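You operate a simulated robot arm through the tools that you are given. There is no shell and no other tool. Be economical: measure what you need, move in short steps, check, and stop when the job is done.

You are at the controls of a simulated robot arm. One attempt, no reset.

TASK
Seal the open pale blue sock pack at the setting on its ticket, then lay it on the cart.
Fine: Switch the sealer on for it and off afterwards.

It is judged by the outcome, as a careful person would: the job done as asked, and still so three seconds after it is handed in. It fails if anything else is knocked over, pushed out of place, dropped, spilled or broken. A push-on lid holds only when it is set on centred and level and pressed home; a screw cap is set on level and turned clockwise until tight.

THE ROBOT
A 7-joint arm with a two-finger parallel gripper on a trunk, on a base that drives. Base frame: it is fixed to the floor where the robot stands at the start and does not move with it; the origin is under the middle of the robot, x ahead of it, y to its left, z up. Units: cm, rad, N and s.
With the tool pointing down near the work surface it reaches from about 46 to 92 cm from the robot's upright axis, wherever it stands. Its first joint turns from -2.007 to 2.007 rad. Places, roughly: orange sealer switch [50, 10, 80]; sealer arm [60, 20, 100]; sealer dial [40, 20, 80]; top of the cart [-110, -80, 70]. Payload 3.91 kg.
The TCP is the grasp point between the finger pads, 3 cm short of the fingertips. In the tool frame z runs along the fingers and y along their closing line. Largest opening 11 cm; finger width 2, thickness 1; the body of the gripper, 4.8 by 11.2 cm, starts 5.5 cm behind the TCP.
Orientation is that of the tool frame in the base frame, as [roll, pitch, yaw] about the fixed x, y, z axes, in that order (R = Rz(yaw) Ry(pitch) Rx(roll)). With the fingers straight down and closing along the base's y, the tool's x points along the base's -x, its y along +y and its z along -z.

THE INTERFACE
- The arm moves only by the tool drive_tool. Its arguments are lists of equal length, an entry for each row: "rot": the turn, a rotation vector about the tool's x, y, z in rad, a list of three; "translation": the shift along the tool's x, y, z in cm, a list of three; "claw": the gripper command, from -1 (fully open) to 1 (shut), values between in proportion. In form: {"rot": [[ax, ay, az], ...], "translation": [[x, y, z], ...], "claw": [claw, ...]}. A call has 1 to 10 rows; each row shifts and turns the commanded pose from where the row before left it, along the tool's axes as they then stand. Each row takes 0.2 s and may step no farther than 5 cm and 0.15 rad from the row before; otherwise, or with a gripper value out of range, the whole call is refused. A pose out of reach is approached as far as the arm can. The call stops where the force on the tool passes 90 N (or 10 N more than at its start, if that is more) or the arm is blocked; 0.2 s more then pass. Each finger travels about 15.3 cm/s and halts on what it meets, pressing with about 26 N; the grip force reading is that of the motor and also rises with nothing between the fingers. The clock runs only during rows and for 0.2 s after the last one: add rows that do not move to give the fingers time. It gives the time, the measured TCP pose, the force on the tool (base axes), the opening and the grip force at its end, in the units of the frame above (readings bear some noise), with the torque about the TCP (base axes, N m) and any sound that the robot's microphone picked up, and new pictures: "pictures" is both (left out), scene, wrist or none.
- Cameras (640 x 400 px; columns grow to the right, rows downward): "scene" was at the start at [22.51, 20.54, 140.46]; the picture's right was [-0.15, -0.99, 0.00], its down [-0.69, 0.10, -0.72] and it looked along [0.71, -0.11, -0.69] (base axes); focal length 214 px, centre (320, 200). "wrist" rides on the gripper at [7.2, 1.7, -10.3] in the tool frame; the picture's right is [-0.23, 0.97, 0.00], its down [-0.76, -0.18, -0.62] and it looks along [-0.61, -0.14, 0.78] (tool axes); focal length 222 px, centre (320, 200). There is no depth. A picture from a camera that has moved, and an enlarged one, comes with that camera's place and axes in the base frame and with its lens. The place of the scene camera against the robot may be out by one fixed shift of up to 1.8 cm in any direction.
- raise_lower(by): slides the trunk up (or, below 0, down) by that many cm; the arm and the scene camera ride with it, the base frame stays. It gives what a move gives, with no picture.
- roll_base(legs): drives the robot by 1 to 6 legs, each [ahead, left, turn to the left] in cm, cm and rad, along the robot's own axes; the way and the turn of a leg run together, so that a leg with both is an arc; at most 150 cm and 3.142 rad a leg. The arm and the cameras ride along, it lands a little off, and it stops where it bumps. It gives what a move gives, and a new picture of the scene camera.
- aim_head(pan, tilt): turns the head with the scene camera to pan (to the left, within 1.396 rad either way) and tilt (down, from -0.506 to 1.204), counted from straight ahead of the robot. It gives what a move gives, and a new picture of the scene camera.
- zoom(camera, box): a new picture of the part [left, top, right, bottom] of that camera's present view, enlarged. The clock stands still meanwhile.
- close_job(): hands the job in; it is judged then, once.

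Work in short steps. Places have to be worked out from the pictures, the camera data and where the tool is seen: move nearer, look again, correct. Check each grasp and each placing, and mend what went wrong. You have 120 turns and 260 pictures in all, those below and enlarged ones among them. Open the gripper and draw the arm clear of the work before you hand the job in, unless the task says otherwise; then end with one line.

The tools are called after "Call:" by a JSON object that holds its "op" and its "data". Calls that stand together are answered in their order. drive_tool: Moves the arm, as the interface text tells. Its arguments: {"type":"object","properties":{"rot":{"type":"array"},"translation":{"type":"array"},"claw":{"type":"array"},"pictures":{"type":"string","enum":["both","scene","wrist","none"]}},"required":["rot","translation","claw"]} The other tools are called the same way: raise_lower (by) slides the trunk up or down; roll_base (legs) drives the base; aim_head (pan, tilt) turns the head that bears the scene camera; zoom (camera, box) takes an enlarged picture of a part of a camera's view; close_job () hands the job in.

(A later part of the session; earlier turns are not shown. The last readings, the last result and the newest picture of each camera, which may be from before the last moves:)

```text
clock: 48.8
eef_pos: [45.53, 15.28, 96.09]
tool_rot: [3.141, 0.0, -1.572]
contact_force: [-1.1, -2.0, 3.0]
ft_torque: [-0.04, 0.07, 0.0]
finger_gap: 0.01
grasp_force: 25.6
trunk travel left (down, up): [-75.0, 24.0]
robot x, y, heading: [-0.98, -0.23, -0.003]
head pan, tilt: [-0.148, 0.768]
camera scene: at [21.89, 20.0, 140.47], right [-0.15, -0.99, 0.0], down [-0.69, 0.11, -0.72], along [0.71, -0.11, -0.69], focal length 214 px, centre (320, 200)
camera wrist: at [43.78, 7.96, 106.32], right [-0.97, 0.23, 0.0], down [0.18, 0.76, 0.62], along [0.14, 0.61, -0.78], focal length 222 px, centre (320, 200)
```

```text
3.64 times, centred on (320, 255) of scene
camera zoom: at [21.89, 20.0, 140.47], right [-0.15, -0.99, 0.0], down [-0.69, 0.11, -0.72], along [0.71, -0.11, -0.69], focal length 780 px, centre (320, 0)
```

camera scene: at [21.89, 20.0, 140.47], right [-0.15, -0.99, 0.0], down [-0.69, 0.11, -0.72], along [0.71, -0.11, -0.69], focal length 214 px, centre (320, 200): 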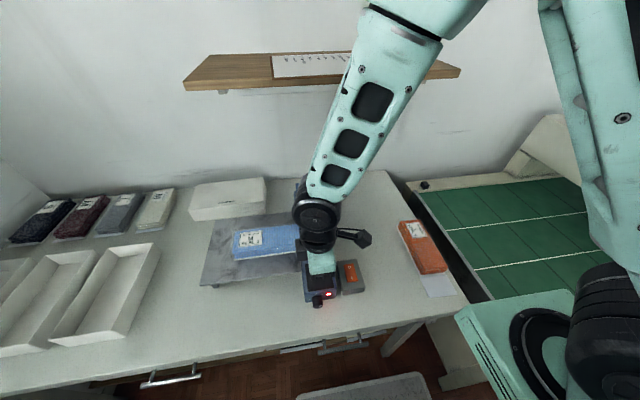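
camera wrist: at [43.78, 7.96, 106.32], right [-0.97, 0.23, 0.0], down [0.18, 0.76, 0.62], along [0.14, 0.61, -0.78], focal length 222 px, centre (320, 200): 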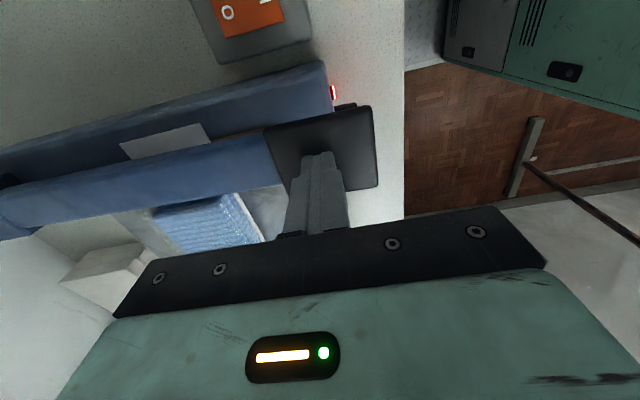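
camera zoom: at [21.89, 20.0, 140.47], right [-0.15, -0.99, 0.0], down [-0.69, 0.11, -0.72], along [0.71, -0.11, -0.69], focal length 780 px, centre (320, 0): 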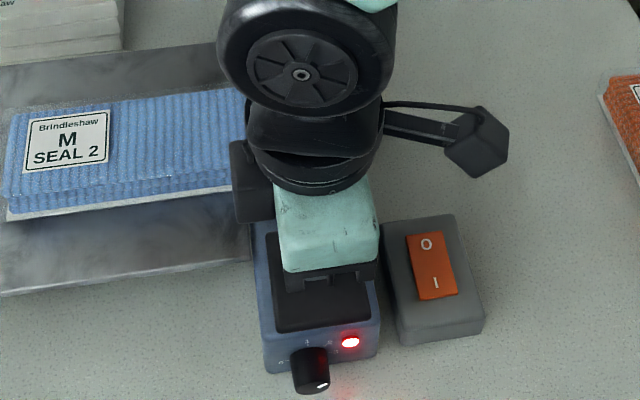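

The red lamp is lit. Press a little further and hold firmly.

Call:
{"op": "drive_tool", "data": {"rot": [[0, 0, 0], [0, 0, 0], [0, 0, 0]], "translation": [[0, 0, 0.3], [0, 0, 0.2], [0, 0, 0]], "claw": [1, 1, 1], "pictures": "scene"}}

```text
clock: 49.6
eef_pos: [45.62, 15.38, 95.62]
tool_rot: [3.141, 0.002, -1.572]
contact_force: [-1.6, -1.2, 2.9]
ft_torque: [-0.05, 0.06, -0.02]
finger_gap: 0.0
grasp_force: 26.1
trunk travel left (down, up): [-75.0, 24.0]
robot x, y, heading: [-0.87, -0.22, -0.004]
head pan, tilt: [-0.148, 0.768]
camera scene: at [21.89, 20.01, 140.47], right [-0.15, -0.99, 0.0], down [-0.69, 0.11, -0.72], along [0.71, -0.11, -0.69], focal length 214 px, centre (320, 200)
```

scene: 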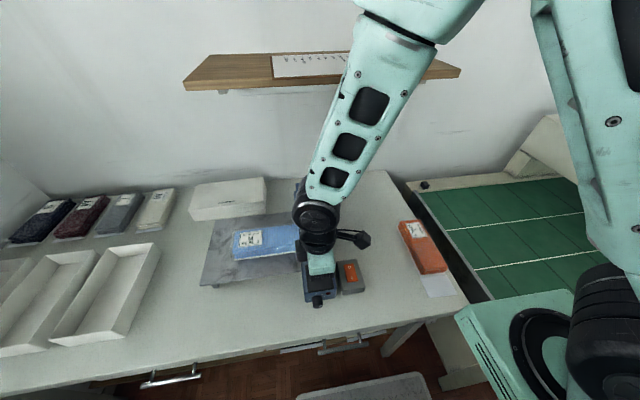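

The lamp has gone out; force is still small, so I press on to the stop to be sure the arm is fully home.

Call:
{"op": "drive_tool", "data": {"rot": [[0, 0, 0], [0, 0, 0], [0, 0, 0]], "translation": [[0, 0, 0.2], [0, 0, 0.2], [0, 0, 0.2]], "claw": [1, 1, 1], "pictures": "none"}}

Call:
{"op": "zoom", "data": {"camera": "scene", "box": [260, 200, 380, 310]}}

Call:
{"op": "zoom", "data": {"camera": "wrist", "box": [0, 40, 400, 260]}}

```text
clock: 50.4
eef_pos: [45.46, 15.33, 94.84]
tool_rot: [-3.141, 0.003, -1.573]
contact_force: [-1.5, -1.1, 2.8]
ft_torque: [-0.05, 0.07, -0.01]
finger_gap: 0.0
grasp_force: 25.7
trunk travel left (down, up): [-75.0, 24.0]
robot x, y, heading: [-0.72, -0.79, -0.006]
head pan, tilt: [-0.148, 0.768]
```

```text
3.64 times, centred on (320, 255) of scene
camera zoom: at [21.9, 20.01, 140.47], right [-0.15, -0.99, 0.0], down [-0.69, 0.11, -0.72], along [0.71, -0.11, -0.69], focal length 780 px, centre (320, 0)
```

zoom: 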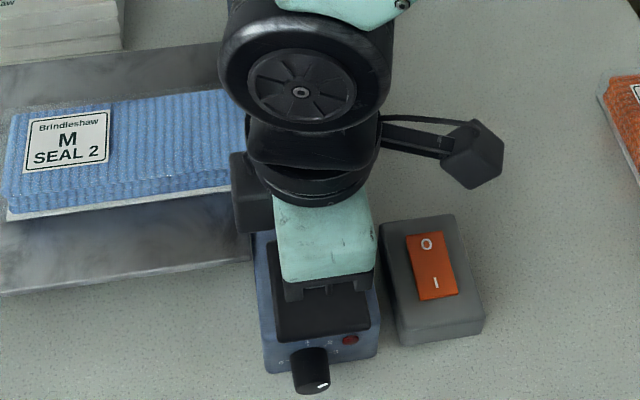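

```text
1.60 times, centred on (200, 150) of wrist
camera zoom: at [43.82, 8.05, 105.21], right [-0.97, 0.23, 0.0], down [0.18, 0.76, 0.62], along [0.14, 0.61, -0.78], focal length 355 px, centre (512, 280)
```

zoom: 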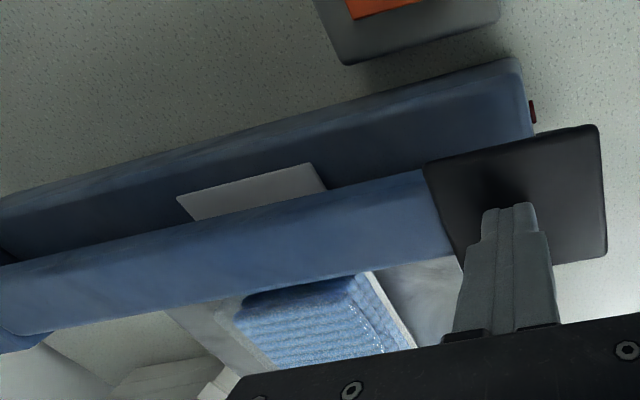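

Still moving freely at 3 N; continue down to the stop.

Call:
{"op": "drive_tool", "data": {"rot": [[0, 0, 0], [0, 0, 0], [0, 0, 0], [0, 0, 0]], "translation": [[0, 0, 0.25], [0, 0, 0.25], [0, 0, 0.25], [0, 0, 0.25]], "claw": [1, 1, 1, 1], "pictures": "none"}}

Call:
{"op": "zoom", "data": {"camera": "scene", "box": [260, 200, 380, 310]}}

```text
clock: 51.4
eef_pos: [45.49, 15.52, 94.43]
tool_rot: [-3.136, 0.003, -1.572]
contact_force: [-8.0, -9.9, 65.2]
ft_torque: [-0.69, 0.31, -0.21]
finger_gap: 0.0
grasp_force: 25.5
trunk travel left (down, up): [-75.0, 24.0]
robot x, y, heading: [-0.68, 0.03, -0.009]
head pan, tilt: [-0.148, 0.768]
```

```text
3.64 times, centred on (320, 255) of scene
camera zoom: at [21.7, 19.91, 140.63], right [-0.15, -0.99, 0.0], down [-0.69, 0.11, -0.72], along [0.71, -0.11, -0.69], focal length 780 px, centre (320, 0)
```

zoom: 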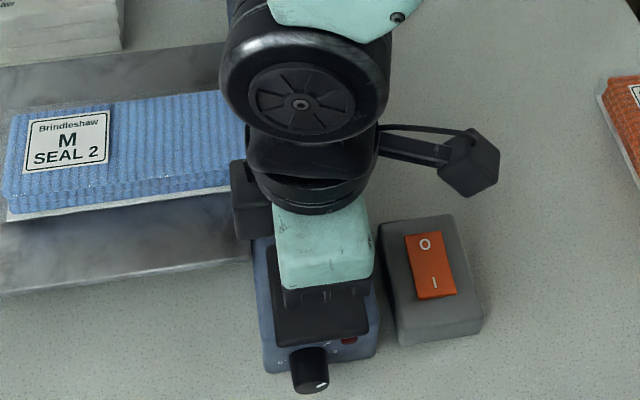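

At the stop now (65 N). Hold briefly, then rise and see whether the arm springs back and whether a seal shows.

Call:
{"op": "drive_tool", "data": {"rot": [[0, 0, 0], [0, 0, 0], [0, 0, 0], [0, 0, 0], [0, 0, 0], [0, 0, 0], [0, 0, 0]], "translation": [[0, 0, 0], [0, 0, 0], [0, 0, 0], [0, 0, 0], [0, -0.1, -1.5], [0, -0.2, -1.5], [0, -0.3, -1.5]], "claw": [1, 1, 1, 1, 1, 1, 1]}}

```text
clock: 53.0
eef_pos: [46.22, 15.37, 98.44]
tool_rot: [3.14, 0.001, -1.572]
contact_force: [-2.5, -2.1, 2.9]
ft_torque: [-0.04, 0.05, 0.02]
finger_gap: 0.01
grasp_force: 26.5
trunk travel left (down, up): [-75.0, 24.0]
robot x, y, heading: [-0.72, -0.31, -0.006]
head pan, tilt: [-0.148, 0.768]
camera scene: at [21.91, 20.03, 140.44], right [-0.15, -0.99, 0.0], down [-0.69, 0.11, -0.72], along [0.71, -0.11, -0.69], focal length 214 px, centre (320, 200)
camera wrist: at [44.42, 8.0, 108.75], right [-0.97, 0.23, 0.0], down [0.18, 0.76, 0.62], along [0.14, 0.61, -0.78], focal length 222 px, centre (320, 200)
```

scene: 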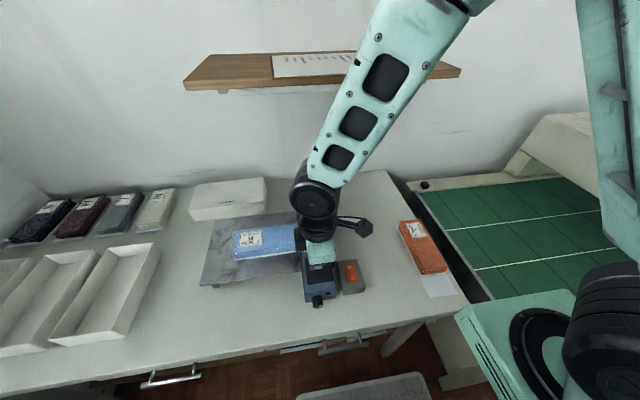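
wrist: 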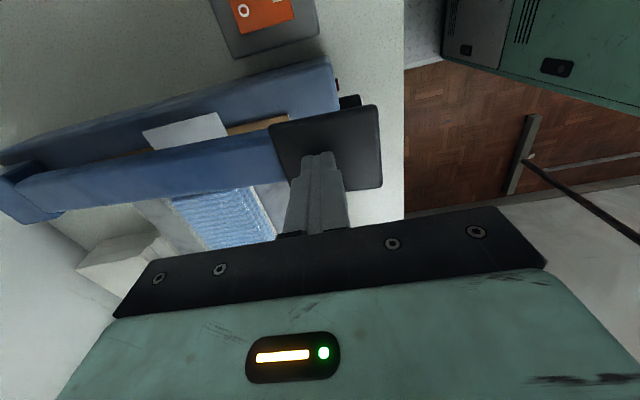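

The arm is sprung and follows up. I raise it the rest of the way along the arc.

Call:
{"op": "drive_tool", "data": {"rot": [[0, 0, 0], [0, 0, 0], [0, 0, 0], [0, 0, 0], [0, 0, 0], [0, 0, 0], [0, 0, 0], [0, 0, 0]], "translation": [[0, -0.4, -1.5], [0, -0.5, -1.5], [0, -0.6, -1.5], [0, -0.6, -1.5], [0, -0.5, -1.5], [0, -0.5, -1.5], [0, 0, -3], [0, 0, -4]], "claw": [1, 1, 1, 1, 1, 1, 1, 1]}}

Call:
{"op": "zoom", "data": {"camera": "wrist", "box": [100, 40, 380, 240]}}

Call:
{"op": "zoom", "data": {"camera": "scene", "box": [220, 200, 380, 310]}}

```text
clock: 54.8
eef_pos: [49.43, 15.47, 114.5]
tool_rot: [-3.141, 0.001, -1.571]
contact_force: [0.8, -0.3, -0.7]
ft_torque: [0.03, 0.01, 0.03]
finger_gap: 0.0
grasp_force: 25.9
trunk travel left (down, up): [-75.0, 24.0]
robot x, y, heading: [-0.69, -0.35, -0.004]
head pan, tilt: [-0.148, 0.768]
camera scene: at [21.95, 20.03, 140.45], right [-0.15, -0.99, 0.0], down [-0.69, 0.11, -0.72], along [0.71, -0.11, -0.69], focal length 214 px, centre (320, 200)
camera wrist: at [47.73, 8.08, 124.79], right [-0.97, 0.23, 0.0], down [0.18, 0.76, 0.62], along [0.14, 0.61, -0.78], focal length 222 px, centre (320, 200)
```

scene: 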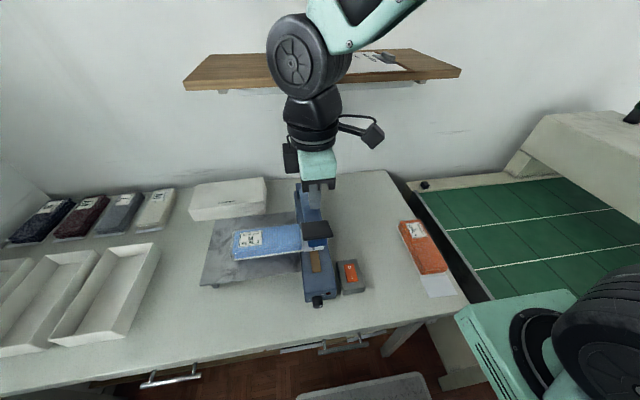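
wrist: 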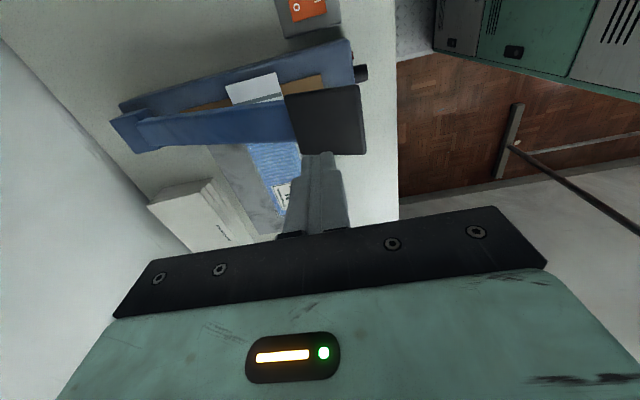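

```text
2.00 times, centred on (240, 140) of wrist
camera zoom: at [47.73, 8.08, 124.79], right [-0.97, 0.23, 0.0], down [0.18, 0.76, 0.62], along [0.14, 0.61, -0.78], focal length 444 px, centre (480, 320)
```

zoom: 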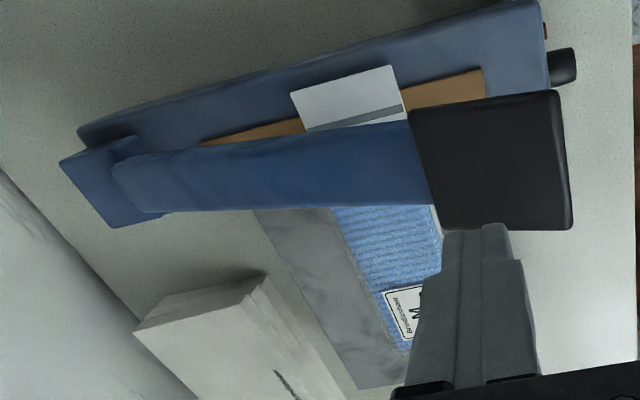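

```text
3.64 times, centred on (300, 255) of scene
camera zoom: at [21.95, 20.03, 140.45], right [-0.15, -0.99, 0.0], down [-0.69, 0.11, -0.72], along [0.71, -0.11, -0.69], focal length 780 px, centre (393, 0)
```

zoom: 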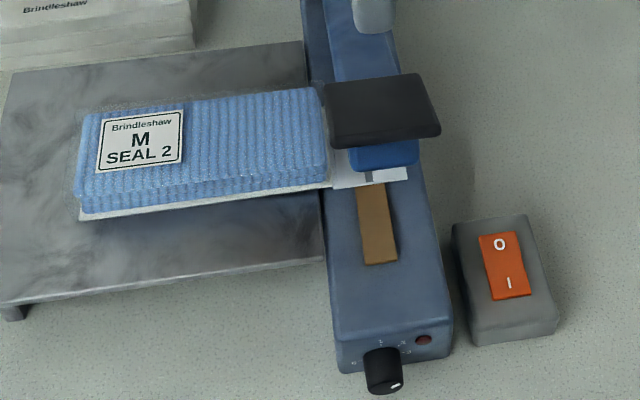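

A grey seal band shows across the flap. Now switch off: move over the O end (50.6, 5.7) and descend.

Call:
{"op": "drive_tool", "data": {"rot": [[0, 0, 0], [0, 0, 0], [0, 0, 0], [0, 0, 0], [0, 0, 0], [0, 0, 0], [0, 0, 0], [0, 0, 0], [0, 0, 0]], "translation": [[3.3, -0.4, 0], [3.3, -0.4, 0], [3.2, -0.4, 0], [0, 0, 5], [0, 0, 5], [0, 0, 5], [0, 0, 5], [0, 0, 5], [0, 0, 1.5]], "claw": [1, 1, 1, 1, 1, 1, 1, 1, 1], "pictures": "wrist"}}

Call:
{"op": "drive_tool", "data": {"rot": [[0, 0, 0], [0, 0, 0], [0, 0, 0]], "translation": [[0, 0, 0.25], [0, 0, 0.25], [0, 0, 0.2]], "claw": [1, 1, 1], "pictures": "none"}}

```text
clock: 56.8
eef_pos: [50.61, 5.69, 88.15]
tool_rot: [-3.139, 0.002, -1.572]
contact_force: [-0.5, 0.2, -0.2]
ft_torque: [0.01, -0.01, 0.02]
finger_gap: 0.01
grasp_force: 25.9
trunk travel left (down, up): [-75.0, 24.0]
robot x, y, heading: [-0.82, -0.46, -0.006]
head pan, tilt: [-0.148, 0.768]
camera wrist: at [48.84, -1.75, 98.4], right [-0.97, 0.23, 0.0], down [0.18, 0.76, 0.62], along [0.14, 0.61, -0.78], focal length 222 px, centre (320, 200)
```

wrist: 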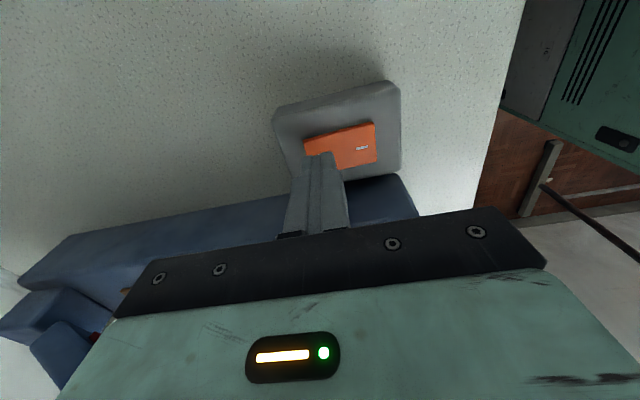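

```text
clock: 57.6
eef_pos: [50.45, 5.57, 87.32]
tool_rot: [-3.141, 0.001, -1.573]
contact_force: [0.4, -0.2, -0.2]
ft_torque: [-0.05, 0.0, 0.01]
finger_gap: 0.0
grasp_force: 26.3
trunk travel left (down, up): [-75.0, 24.0]
robot x, y, heading: [-0.56, -0.02, -0.011]
head pan, tilt: [-0.148, 0.768]
```

Creep on until it presses home.

Call:
{"op": "drive_tool", "data": {"rot": [[0, 0, 0], [0, 0, 0], [0, 0, 0], [0, 0, 0]], "translation": [[0, 0, 0.2], [0, 0, 0.2], [0, 0, 0.2], [0, 0, 0.15]], "claw": [1, 1, 1, 1], "pictures": "none"}}

```text
clock: 58.6
eef_pos: [50.62, 5.56, 86.87]
tool_rot: [-3.137, 0.005, -1.573]
contact_force: [-0.7, -0.5, 68.3]
ft_torque: [-0.05, 0.63, 0.07]
finger_gap: 0.01
grasp_force: 26.3
trunk travel left (down, up): [-75.0, 24.0]
robot x, y, heading: [-0.58, -0.61, -0.007]
head pan, tilt: [-0.148, 0.768]
```

Pressed at 68 N. Rise and check.

Call:
{"op": "drive_tool", "data": {"rot": [[0, 0, 0], [0, 0, 0], [0, 0, 0], [0, 0, 0], [0, 0, 0], [0, 0, 0]], "translation": [[0, 0, -1.5], [0, 0, -5], [0, 0, -5], [0, 0, -5], [0, 0, -5], [0, 0, -5]], "claw": [1, 1, 1, 1, 1, 1], "pictures": "none"}}

Call:
{"op": "zoom", "data": {"camera": "scene", "box": [325, 255, 373, 295]}}

Call:
{"op": "zoom", "data": {"camera": "wrist", "box": [140, 40, 380, 240]}}

```text
clock: 60.0
eef_pos: [50.62, 5.51, 113.1]
tool_rot: [3.141, 0.003, -1.572]
contact_force: [0.4, 0.4, 0.1]
ft_torque: [0.01, 0.0, 0.03]
finger_gap: 0.0
grasp_force: 25.6
trunk travel left (down, up): [-75.0, 24.0]
robot x, y, heading: [-0.92, -0.26, -0.008]
head pan, tilt: [-0.148, 0.768]
```

```text
10.00 times, centred on (349, 275) of scene
camera zoom: at [21.96, 20.03, 140.44], right [-0.15, -0.99, 0.0], down [-0.69, 0.11, -0.72], along [0.71, -0.11, -0.69], focal length 2145 px, centre (30, -550)
```

zoom: 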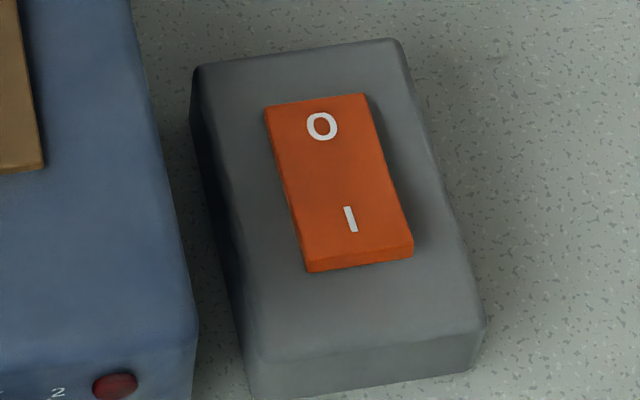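

```text
2.00 times, centred on (260, 140) of wrist
camera zoom: at [48.86, -1.85, 123.41], right [-0.97, 0.23, 0.0], down [0.18, 0.76, 0.62], along [0.14, 0.61, -0.78], focal length 444 px, centre (440, 320)
```

zoom: 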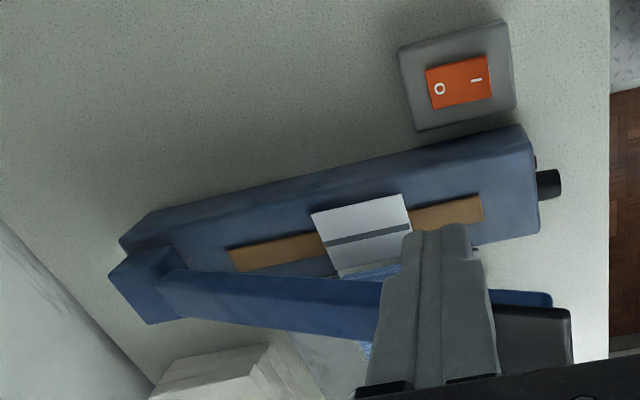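

Switch is off, and the seal spans the full flap. Go back over the pack and open the gripper.

Call:
{"op": "drive_tool", "data": {"rot": [[0, 0, 0], [0, 0, 0], [0, 0, 0], [0, 0, 0], [0, 0, 0], [0, 0, 0], [0, 0, 0]], "translation": [[0, 0, -4], [-3.87, -1.5, 0], [-3.87, -1.5, 0], [-3.87, -1.5, 0], [-3.87, -1.5, 0], [-3.87, -1.5, 0], [-3.87, -1.5, 0]], "claw": [1, 1, 1, 1, -0.7, -0.7, -0.7], "pictures": "wrist"}}

Call:
{"op": "drive_tool", "data": {"rot": [[0, 0, 0], [0, 0, 0], [0, 0, 0], [0, 0, 0]], "translation": [[0, 0, 5], [0, 0, 5], [0, 0, 4], [0, 0, 3]], "claw": [-0.7, -0.7, -0.7, -0.7]}}

```text
clock: 61.6
eef_pos: [59.48, 28.52, 116.91]
tool_rot: [-3.141, 0.003, -1.573]
contact_force: [0.0, -0.3, 0.0]
ft_torque: [0.03, -0.02, 0.02]
finger_gap: 9.36
grasp_force: 0.1
trunk travel left (down, up): [-75.0, 24.0]
robot x, y, heading: [-0.73, -0.62, -0.008]
head pan, tilt: [-0.148, 0.768]
camera wrist: at [57.76, 21.1, 127.3], right [-0.97, 0.23, 0.0], down [0.18, 0.76, 0.62], along [0.14, 0.61, -0.78], focal length 222 px, centre (320, 200)
```

wrist: 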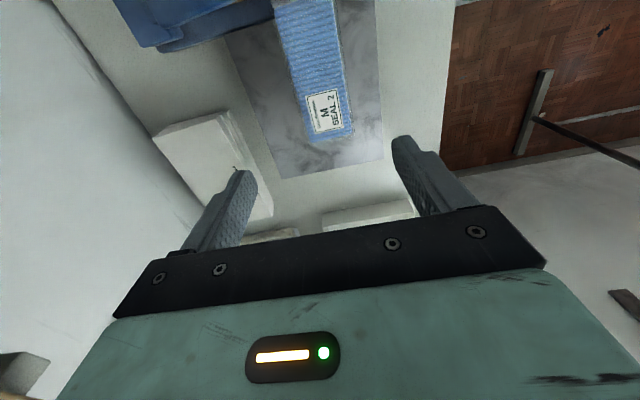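

```text
clock: 62.6
eef_pos: [59.49, 28.75, 100.02]
tool_rot: [-3.14, 0.001, -1.573]
contact_force: [0.0, 0.0, -0.7]
ft_torque: [0.0, 0.0, 0.02]
finger_gap: 9.35
grasp_force: 0.0
trunk travel left (down, up): [-75.0, 24.0]
robot x, y, heading: [-0.99, -0.48, -0.007]
head pan, tilt: [-0.148, 0.768]
camera scene: at [21.89, 20.01, 140.47], right [-0.15, -0.99, 0.0], down [-0.69, 0.11, -0.72], along [0.71, -0.11, -0.69], focal length 214 px, centre (320, 200)
camera wrist: at [57.78, 21.29, 110.28], right [-0.97, 0.23, 0.0], down [0.18, 0.76, 0.62], along [0.14, 0.61, -0.78], focal length 222 px, centre (320, 200)
```

scene: 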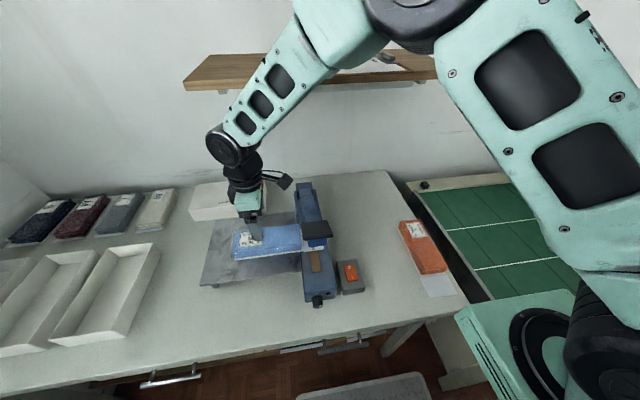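
wrist: 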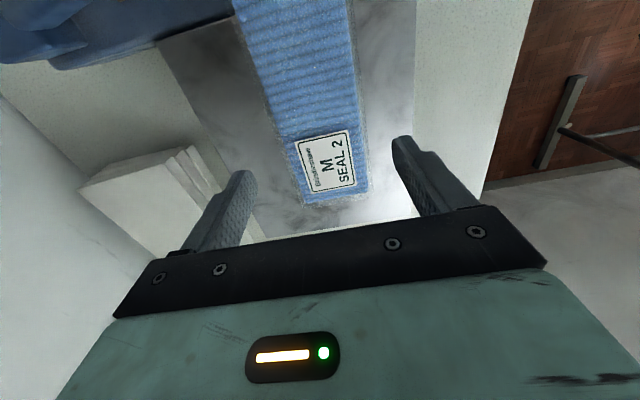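

Pack centre x≈59.7. Descend around it and grip.

Call:
{"op": "drive_tool", "data": {"rot": [[0, 0, 0], [0, 0, 0], [0, 0, 0], [0, 0, 0], [0, 0, 0], [0, 0, 0]], "translation": [[0, -0.2, 4], [0, 0, 3], [0, 0, 2.3], [0, 0, 0], [0, 0, 0], [0, 0, 0]], "claw": [-0.7, -0.7, -0.7, -0.2, 0.5, 0.5], "pictures": "wrist"}}

```text
clock: 64.0
eef_pos: [59.67, 28.73, 90.78]
tool_rot: [-3.14, 0.001, -1.572]
contact_force: [-1.1, -0.3, 8.4]
ft_torque: [-0.43, 0.47, 0.02]
finger_gap: 8.47
grasp_force: 25.8
trunk travel left (down, up): [-75.0, 24.0]
robot x, y, heading: [-0.42, -0.22, -0.005]
head pan, tilt: [-0.148, 0.768]
camera wrist: at [57.88, 21.37, 100.93], right [-0.97, 0.23, 0.0], down [0.18, 0.76, 0.62], along [0.14, 0.61, -0.78], focal length 222 px, centre (320, 200)
```

wrist: 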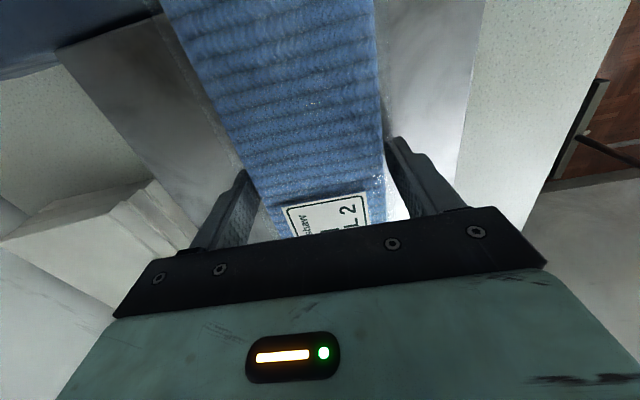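

Gripped. Lift slightly, slide the flap out sideways, then rise.

Call:
{"op": "drive_tool", "data": {"rot": [[0, 0, 0], [0, 0, 0], [0, 0, 0], [0, 0, 0], [0, 0, 0], [0, 0, 0], [0, 0, 0], [0, 0, 0], [0, 0, 0], [0, 0, 0]], "translation": [[0, 0, -0.8], [0, 0, -0.8], [-2.5, 0, 0], [-3, 0, 0], [-3, 0, 0], [0, 0, -4], [0, 0, -5], [0, 0, -5], [0, 0, -5], [0, 0, -5]], "claw": [0.5, 0.5, 0.5, 0.5, 0.5, 0.5, 0.5, 0.5, 0.5, 0.5]}}

Call:
{"op": "aim_head", "data": {"pan": -1.39, "tilt": 0.7}}

```text
clock: 66.2
eef_pos: [59.81, 37.1, 116.35]
tool_rot: [-3.141, 0.0, -1.574]
contact_force: [-0.1, -0.2, -1.5]
ft_torque: [0.01, 0.02, 0.0]
finger_gap: 8.46
grasp_force: 26.0
trunk travel left (down, up): [-75.0, 24.0]
robot x, y, heading: [-1.14, -0.1, -0.007]
head pan, tilt: [-0.148, 0.768]
camera scene: at [21.94, 20.05, 140.44], right [-0.15, -0.99, 0.0], down [-0.69, 0.11, -0.72], along [0.71, -0.11, -0.69], focal length 214 px, centre (320, 200)
camera wrist: at [58.11, 29.75, 126.72], right [-0.97, 0.23, 0.0], down [0.18, 0.76, 0.62], along [0.14, 0.61, -0.78], focal length 222 px, centre (320, 200)
```

scene: 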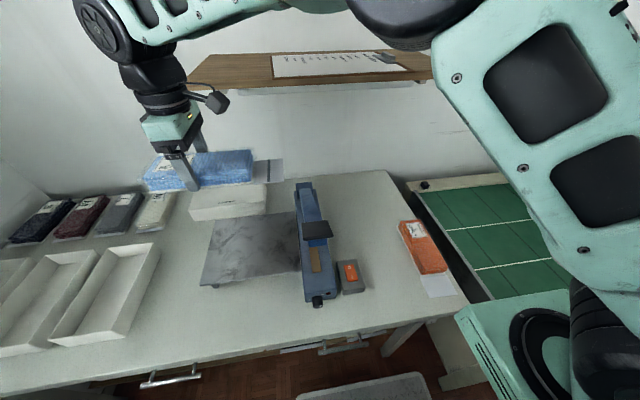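
wrist: 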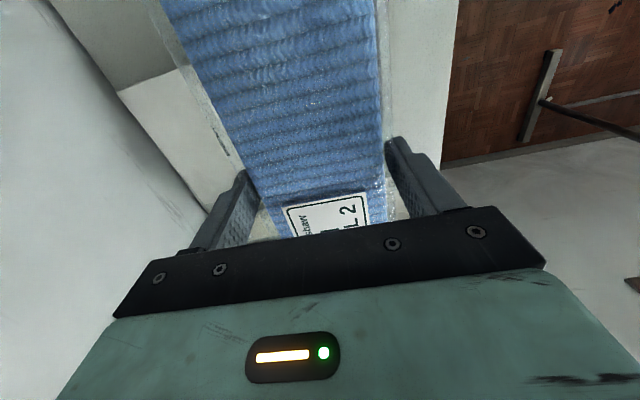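

```text
clock: 67.6
eef_pos: [59.76, 37.06, 116.6]
tool_rot: [3.142, 0.002, -1.573]
contact_force: [-0.1, 1.5, -1.0]
ft_torque: [0.03, 0.03, 0.01]
finger_gap: 8.47
grasp_force: 25.6
trunk travel left (down, up): [-75.0, 24.0]
robot x, y, heading: [-0.54, -0.19, -0.012]
head pan, tilt: [-1.389, 0.7]
camera scene: at [15.28, 12.93, 141.03], right [-0.98, -0.17, 0.0], down [-0.11, 0.63, -0.76], along [0.13, -0.75, -0.64], focal length 214 px, centre (320, 200)
```

scene: 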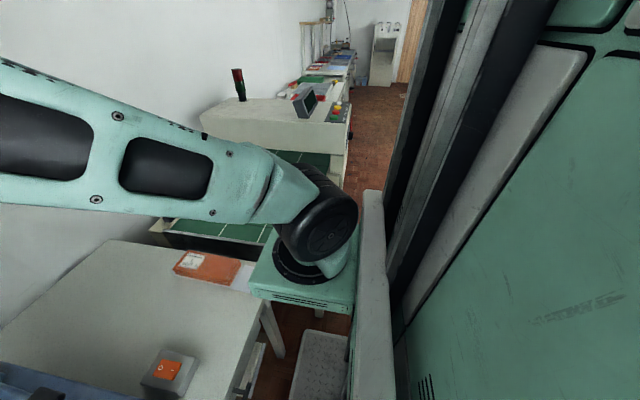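

Sealed pack in hand. I bring the arm to the front at z≈121, for travel.

Call:
{"op": "drive_tool", "data": {"rot": [[0, 0, 0], [0, 0, 0], [0, 0, 0], [0, 0, 0], [0, 0, 0], [0, 0, 0], [0, 0, 0], [0, 0, 0], [0, 0, 0]], "translation": [[0, 1, -4.5], [4.5, 0.7, 0], [4.5, 0.7, 0], [4.5, 0.7, 0], [4.5, 0.7, 0], [4.5, 0.7, 0], [4.5, 0.7, 0], [4.5, 0.7, 0], [4.5, 0.7, 0]], "claw": [0.5, 0.5, 0.5, 0.5, 0.5, 0.5, 0.5, 0.5, 0.5], "pictures": "none"}}

Call:
{"op": "roll_base", "data": {"legs": [[-48, 0, 0]]}}

```text
clock: 69.6
eef_pos: [53.03, 1.38, 120.85]
tool_rot: [3.141, 0.002, -1.571]
contact_force: [0.8, -0.1, -1.6]
ft_torque: [0.0, 0.06, 0.0]
finger_gap: 8.49
grasp_force: 26.3
trunk travel left (down, up): [-75.0, 24.0]
robot x, y, heading: [-0.99, -0.2, -0.011]
head pan, tilt: [-1.389, 0.7]
```

```text
clock: 72.5
eef_pos: [4.7, 1.86, 120.95]
tool_rot: [-3.14, 0.002, -1.574]
contact_force: [-1.3, 1.6, -1.7]
ft_torque: [0.01, 0.02, -0.02]
finger_gap: 8.48
grasp_force: 26.3
trunk travel left (down, up): [-75.0, 24.0]
robot x, y, heading: [-48.99, -0.13, -0.009]
head pan, tilt: [-1.389, 0.7]
camera scene: at [-33.07, 13.29, 141.03], right [-0.98, -0.17, 0.0], down [-0.11, 0.63, -0.76], along [0.13, -0.75, -0.64], focal length 214 px, centre (320, 200)
```

scene: 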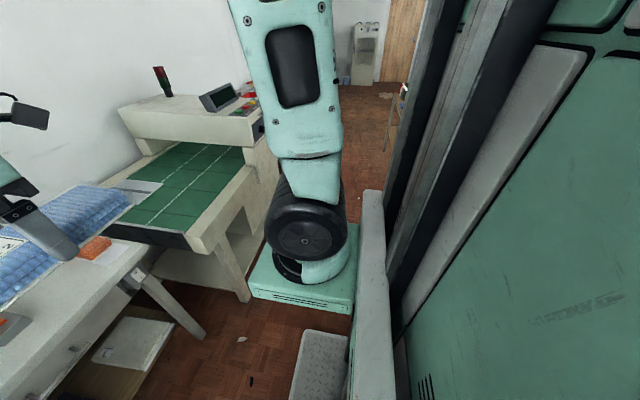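

Conveyor stays beyond x≈45; the sweep is clear. Turn right in place about 1.3 rad and look.

Call:
{"op": "roll_base", "data": {"legs": [[0, 0, -1.3]]}}

Call:
{"op": "aim_head", "data": {"pan": -0.6, "tilt": 0.6}}

```text
clock: 76.0
eef_pos: [-32.3, -51.15, 120.91]
tool_rot: [-3.14, 0.002, -2.858]
contact_force: [0.2, -0.5, -1.8]
ft_torque: [0.01, -0.04, -0.01]
finger_gap: 8.45
grasp_force: 26.2
trunk travel left (down, up): [-75.0, 24.0]
robot x, y, heading: [-49.15, -0.06, -1.295]
head pan, tilt: [-1.389, 0.7]
camera scene: at [-32.92, -10.57, 141.03], right [-0.44, 0.9, 0.0], down [0.58, 0.29, -0.76], along [-0.69, -0.34, -0.64], focal length 214 px, centre (320, 200)
```

scene: 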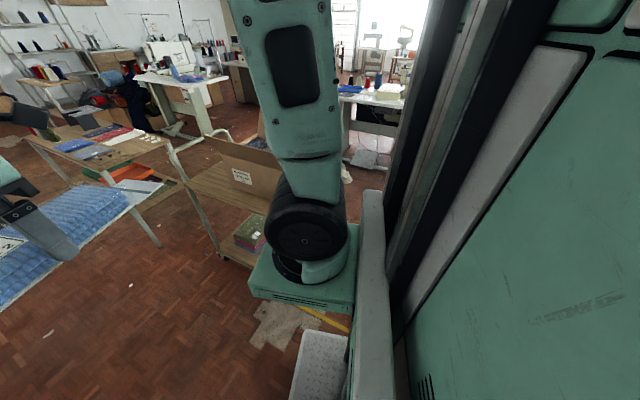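

```text
clock: 77.2
eef_pos: [-32.4, -51.08, 121.0]
tool_rot: [-3.141, 0.001, -2.859]
contact_force: [-0.5, 0.6, -2.7]
ft_torque: [0.0, 0.03, 0.01]
finger_gap: 8.48
grasp_force: 25.8
trunk travel left (down, up): [-75.0, 24.0]
robot x, y, heading: [-49.31, -0.14, -1.297]
head pan, tilt: [-0.6, 0.6]
camera scene: at [-28.12, -15.18, 141.89], right [-0.95, 0.32, 0.0], down [0.18, 0.54, -0.82], along [-0.26, -0.78, -0.57], focal length 214 px, centre (320, 200)
```

scene: 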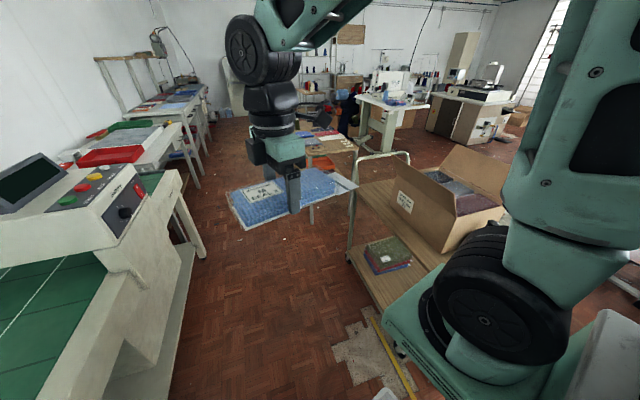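

The cart with a carton and a small stack is to the right. Turn further to face it and look down at it.

Call:
{"op": "roll_base", "data": {"legs": [[0, 0, -0.85]]}}

Call:
{"op": "aim_head", "data": {"pan": 0.0, "tilt": 0.65}}

```text
clock: 79.8
eef_pos: [-76.79, -46.12, 120.94]
tool_rot: [-3.14, 0.002, 2.569]
contact_force: [-0.1, -0.7, -0.4]
ft_torque: [0.0, -0.02, -0.01]
finger_gap: 8.47
grasp_force: 25.7
trunk travel left (down, up): [-75.0, 24.0]
robot x, y, heading: [-49.0, -0.2, -2.15]
head pan, tilt: [-0.6, 0.6]
camera scene: at [-47.7, -25.22, 141.89], right [-0.38, 0.92, 0.0], down [0.52, 0.22, -0.83], along [-0.76, -0.31, -0.56], focal length 214 px, centre (320, 200)
```

scene: 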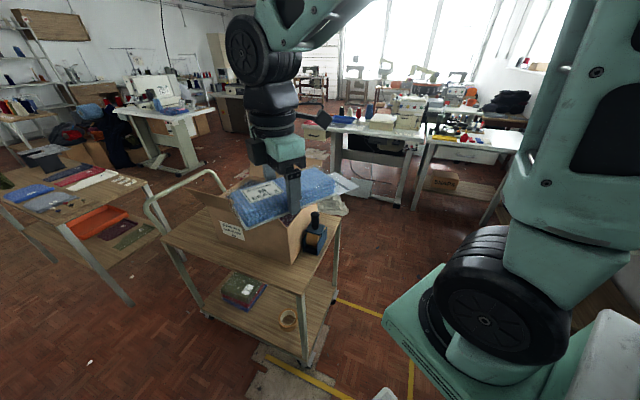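

```text
clock: 80.8
eef_pos: [-76.8, -46.26, 120.95]
tool_rot: [-3.14, 0.002, 2.569]
contact_force: [0.1, 0.5, -2.3]
ft_torque: [0.04, 0.01, -0.01]
finger_gap: 8.46
grasp_force: 25.7
trunk travel left (down, up): [-75.0, 24.0]
robot x, y, heading: [-48.88, 0.04, -2.15]
head pan, tilt: [0.0, 0.649]
camera scene: at [-44.29, -29.11, 141.46], right [-0.84, 0.55, 0.0], down [0.33, 0.51, -0.8], along [-0.44, -0.67, -0.6], focal length 214 px, centre (320, 200)
```

scene: 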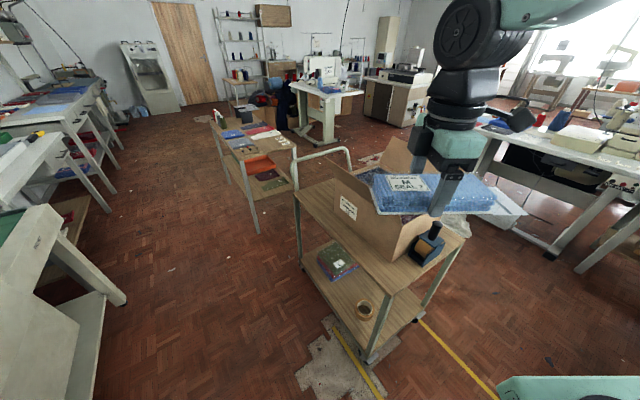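

The cart is identified: top spans about x −88…−135, y −50…−121, with a carton and a tape dispenser on it. Enlarge to find free room.

Call:
{"op": "zoom", "data": {"camera": "scene", "box": [280, 130, 500, 330]}}

Call:
{"op": "zoom", "data": {"camera": "wrist", "box": [0, 0, 640, 400]}}

```text
2.00 times, centred on (390, 230) of scene
camera zoom: at [-44.29, -29.11, 141.46], right [-0.84, 0.55, 0.0], down [0.33, 0.51, -0.8], along [-0.44, -0.67, -0.6], focal length 429 px, centre (180, 140)
```

zoom: 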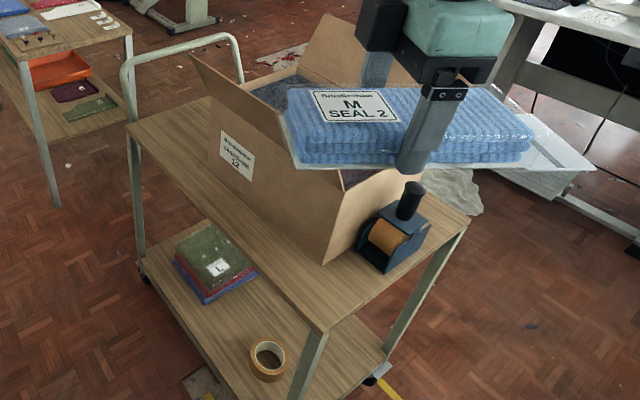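

```text
1.00 times, centred on (320, 200) of wrist
camera zoom: at [-81.99, -40.91, 131.2], right [0.72, 0.69, 0.0], down [0.54, -0.56, 0.62], along [0.43, -0.45, -0.78], focal length 222 px, centre (320, 200)
```

zoom: 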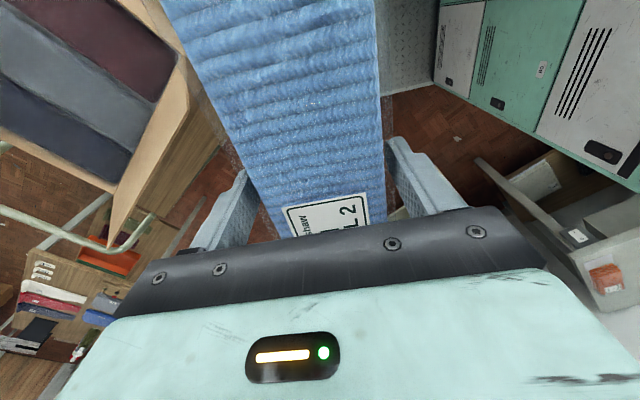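

Free room on the cart top: a strip about 11 cm wide along the near edge (x −88…−99), and likely the end beyond the carton (y −99…−119). I drive round to face the long side of the cart.

Call:
{"op": "roll_base", "data": {"legs": [[56.6, 59.7, 0], [0, 0, -0.99]]}}

Call:
{"op": "aim_head", "data": {"pan": 0.1, "tilt": 0.75}}

```text
clock: 87.7
eef_pos: [-84.65, -81.9, 120.89]
tool_rot: [-3.141, 0.003, 1.574]
contact_force: [-0.4, -0.3, -2.1]
ft_torque: [-0.05, -0.02, 0.02]
finger_gap: 8.5
grasp_force: 25.4
trunk travel left (down, up): [-75.0, 24.0]
robot x, y, heading: [-30.77, -80.42, 3.142]
head pan, tilt: [0.0, 0.649]
camera scene: at [-53.59, -99.12, 141.46], right [0.0, 1.0, 0.0], down [0.6, 0.0, -0.8], along [-0.8, 0.0, -0.6], focal length 214 px, centre (320, 200)
```

scene: 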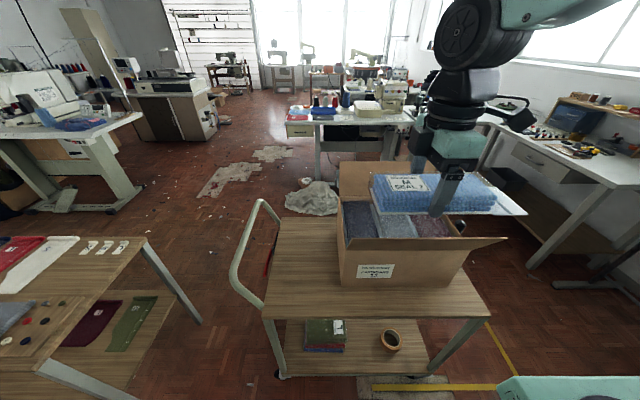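

```text
clock: 88.4
eef_pos: [-84.59, -81.86, 120.91]
tool_rot: [-3.141, 0.003, 1.574]
contact_force: [-0.8, -0.3, -0.9]
ft_torque: [-0.01, -0.02, 0.02]
finger_gap: 8.44
grasp_force: 26.2
trunk travel left (down, up): [-75.0, 24.0]
robot x, y, heading: [-30.7, -79.93, 3.139]
head pan, tilt: [0.099, 0.75]
camera scene: at [-53.16, -99.94, 140.61], right [-0.1, 1.0, 0.0], down [0.68, 0.07, -0.73], along [-0.73, -0.07, -0.68], focal length 214 px, centre (320, 200)
```

scene: 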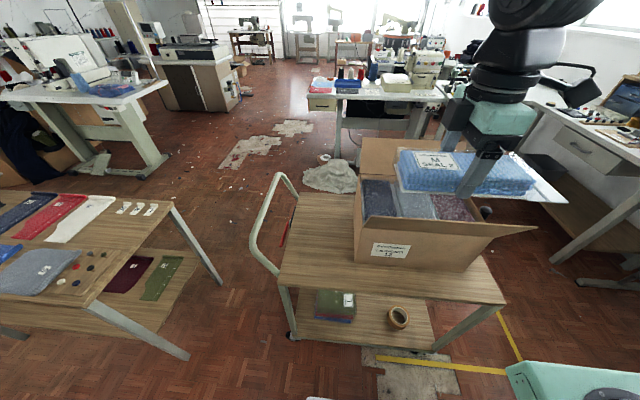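

The left end of the cart top (x −85…−131, y −115…−90) is free. I shift the base left 20 and ahead 4 to face it.

Call:
{"op": "roll_base", "data": {"legs": [[4, 20, 0]]}}

Call:
{"op": "drive_tool", "data": {"rot": [[0, 0, 0.15], [0, 0, 0.15], [0, 0, 0.15], [0, 0, 0.15], [0, 0, 0.15], [0, 0, 0.15], [0, 0, 0.15], [0, 0, 0.15], [0, 0, 0.15], [0, 0, 0.15]], "translation": [[0, 0, 0], [0, 0, 0], [0, 0, 0], [0, 0, 0], [0, 0, 0], [0, 0, 0], [0, 0, 0], [0, 0, 0], [0, 0, 0], [0, 0, 0]], "claw": [0.5, 0.5, 0.5, 0.5, 0.5, 0.5, 0.5, 0.5, 0.5, 0.5]}}

```text
clock: 90.0
eef_pos: [-88.7, -101.81, 120.98]
tool_rot: [-3.141, 0.002, 1.574]
contact_force: [0.1, 1.1, -0.8]
ft_torque: [-0.02, -0.01, -0.05]
finger_gap: 8.45
grasp_force: 26.2
trunk travel left (down, up): [-75.0, 24.0]
robot x, y, heading: [-34.79, -100.16, 3.141]
head pan, tilt: [0.099, 0.75]
camera scene: at [-57.24, -119.78, 140.6], right [-0.1, 1.0, 0.0], down [0.68, 0.07, -0.73], along [-0.73, -0.07, -0.68], focal length 214 px, centre (320, 200)
```

scene: 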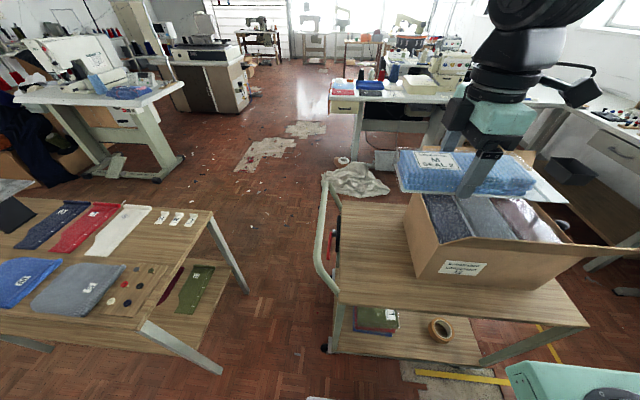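

```text
clock: 92.2
eef_pos: [-88.87, -101.66, 121.04]
tool_rot: [3.14, 0.0, 0.074]
contact_force: [-0.4, 0.7, -1.8]
ft_torque: [0.0, 0.06, 0.04]
finger_gap: 8.46
grasp_force: 25.8
trunk travel left (down, up): [-75.0, 24.0]
robot x, y, heading: [-35.05, -99.68, 3.142]
head pan, tilt: [0.099, 0.75]
camera scene: at [-57.24, -119.78, 140.6], right [-0.1, 1.0, 0.0], down [0.68, 0.07, -0.73], along [-0.73, -0.07, -0.68], focal length 214 px, centre (320, 200)
camera wrist: at [-81.45, -103.06, 131.23], right [-0.16, -0.99, 0.0], down [-0.77, 0.12, 0.62], along [-0.62, 0.1, -0.78], focal length 222 px, centre (320, 200)
```

scene: 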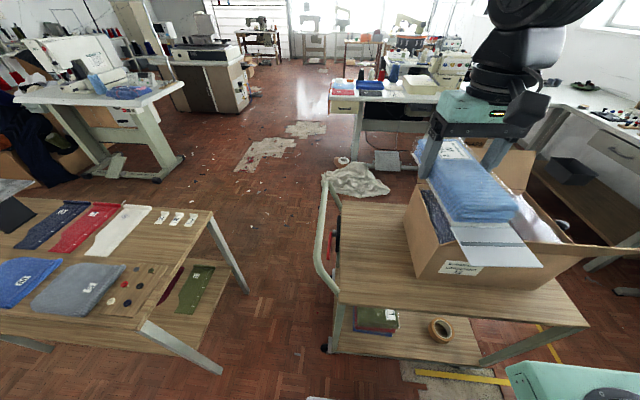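
wrist: 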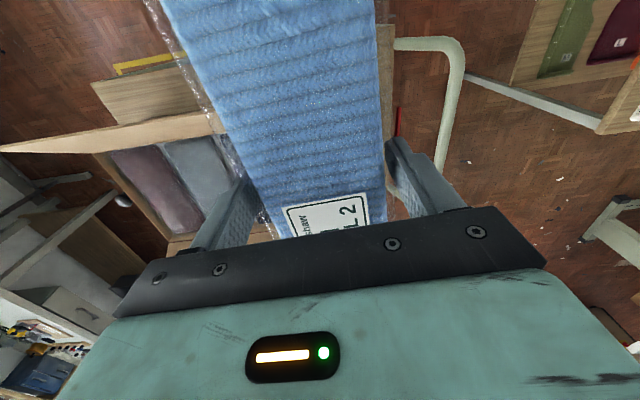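

Rotate the last bit and move to over the free spot (TCP −108, −102), then partly descend.

Call:
{"op": "drive_tool", "data": {"rot": [[0, 0, 0.074], [0, 0, 0], [0, 0, 0], [0, 0, 0], [0, 0, 0], [0, 0, 0], [0, 0, 0], [0, 0, 0], [0, 0, 0]], "translation": [[-4, 0.3, 0], [-5, 0, 0], [-5, 0, 0], [-5, 0, 0], [0, 0, 5], [0, 0, 5], [0, 0, 5], [0, 0, 5], [0, 0, 3]], "claw": [0.5, 0.5, 0.5, 0.5, 0.5, 0.5, 0.5, 0.5, 0.5]}}

```text
clock: 94.2
eef_pos: [-107.63, -102.31, 97.94]
tool_rot: [3.139, 0.003, 0.0]
contact_force: [1.0, -0.3, -1.4]
ft_torque: [0.02, 0.03, -0.03]
finger_gap: 8.47
grasp_force: 25.4
trunk travel left (down, up): [-75.0, 24.0]
robot x, y, heading: [-34.67, -99.86, 3.14]
head pan, tilt: [0.099, 0.75]
camera scene: at [-57.22, -119.78, 140.61], right [-0.1, 1.0, 0.0], down [0.68, 0.07, -0.73], along [-0.73, -0.07, -0.68], focal length 214 px, centre (320, 200)
camera wrist: at [-100.37, -104.05, 108.19], right [-0.23, -0.97, 0.0], down [-0.76, 0.18, 0.62], along [-0.61, 0.14, -0.78], focal length 222 px, centre (320, 200)
```

scene: 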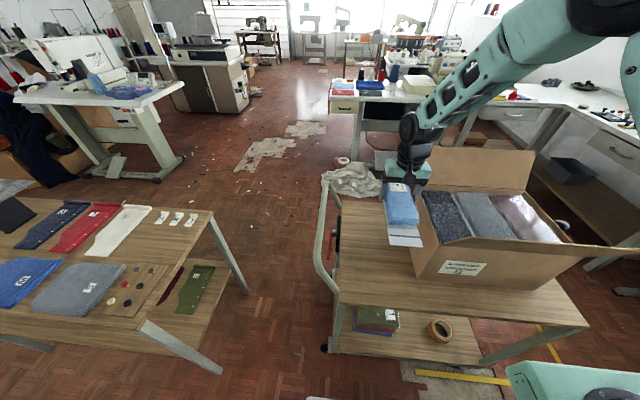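
wrist: 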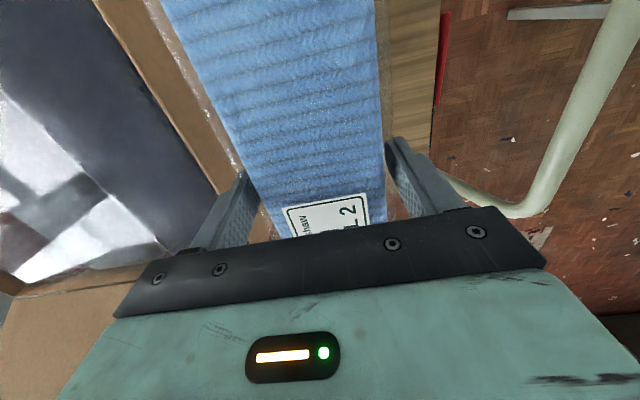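

The carton wall is at y≈−91, cart edge at −120; shift to y −104.5 and descend to near the top.

Call:
{"op": "drive_tool", "data": {"rot": [[0, 0, 0], [0, 0, 0], [0, 0, 0], [0, 0, 0], [0, 0, 0]], "translation": [[0, 2.2, 2], [0, 0, 5], [0, 0, 5], [0, 0, 4.5], [0, 0, 3]], "claw": [0.5, 0.5, 0.5, 0.5, 0.5]}}

Call:
{"op": "zoom", "data": {"camera": "scene", "box": [310, 120, 520, 320]}}

```text
clock: 95.4
eef_pos: [-107.65, -104.49, 78.2]
tool_rot: [3.14, 0.003, 0.003]
contact_force: [-0.4, -0.1, -1.0]
ft_torque: [-0.03, 0.02, -0.01]
finger_gap: 8.45
grasp_force: 25.7
trunk travel left (down, up): [-75.0, 24.0]
robot x, y, heading: [-34.93, -99.73, 3.138]
head pan, tilt: [0.099, 0.75]
camera scene: at [-57.22, -119.79, 140.61], right [-0.1, 1.0, 0.0], down [0.68, 0.07, -0.73], along [-0.73, -0.07, -0.68], focal length 214 px, centre (320, 200)
camera wrist: at [-100.34, -106.35, 88.59], right [-0.23, -0.97, 0.0], down [-0.76, 0.18, 0.62], along [-0.61, 0.14, -0.78], focal length 222 px, centre (320, 200)
```

scene: 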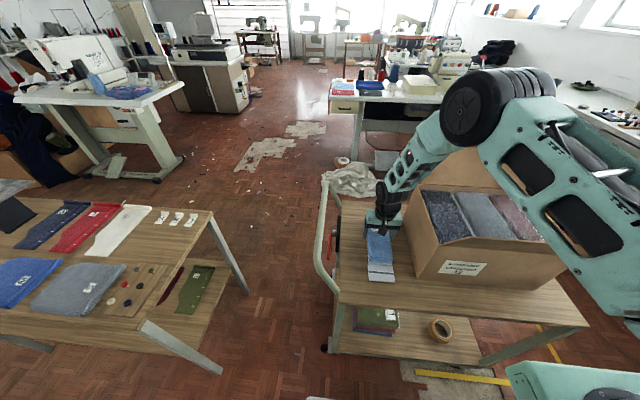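
wrist: 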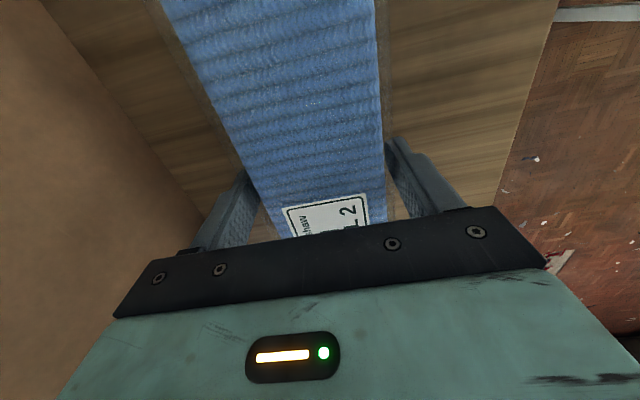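

```text
2.00 times, centred on (415, 220) of scene
camera zoom: at [-57.22, -119.79, 140.61], right [-0.1, 1.0, 0.0], down [0.68, 0.07, -0.73], along [-0.73, -0.07, -0.68], focal length 429 px, centre (130, 160)
```

zoom: 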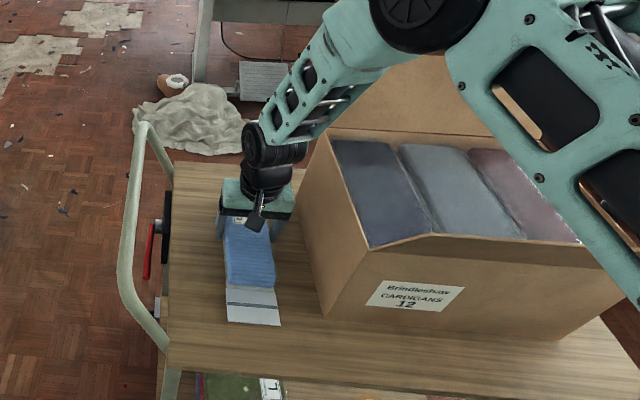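

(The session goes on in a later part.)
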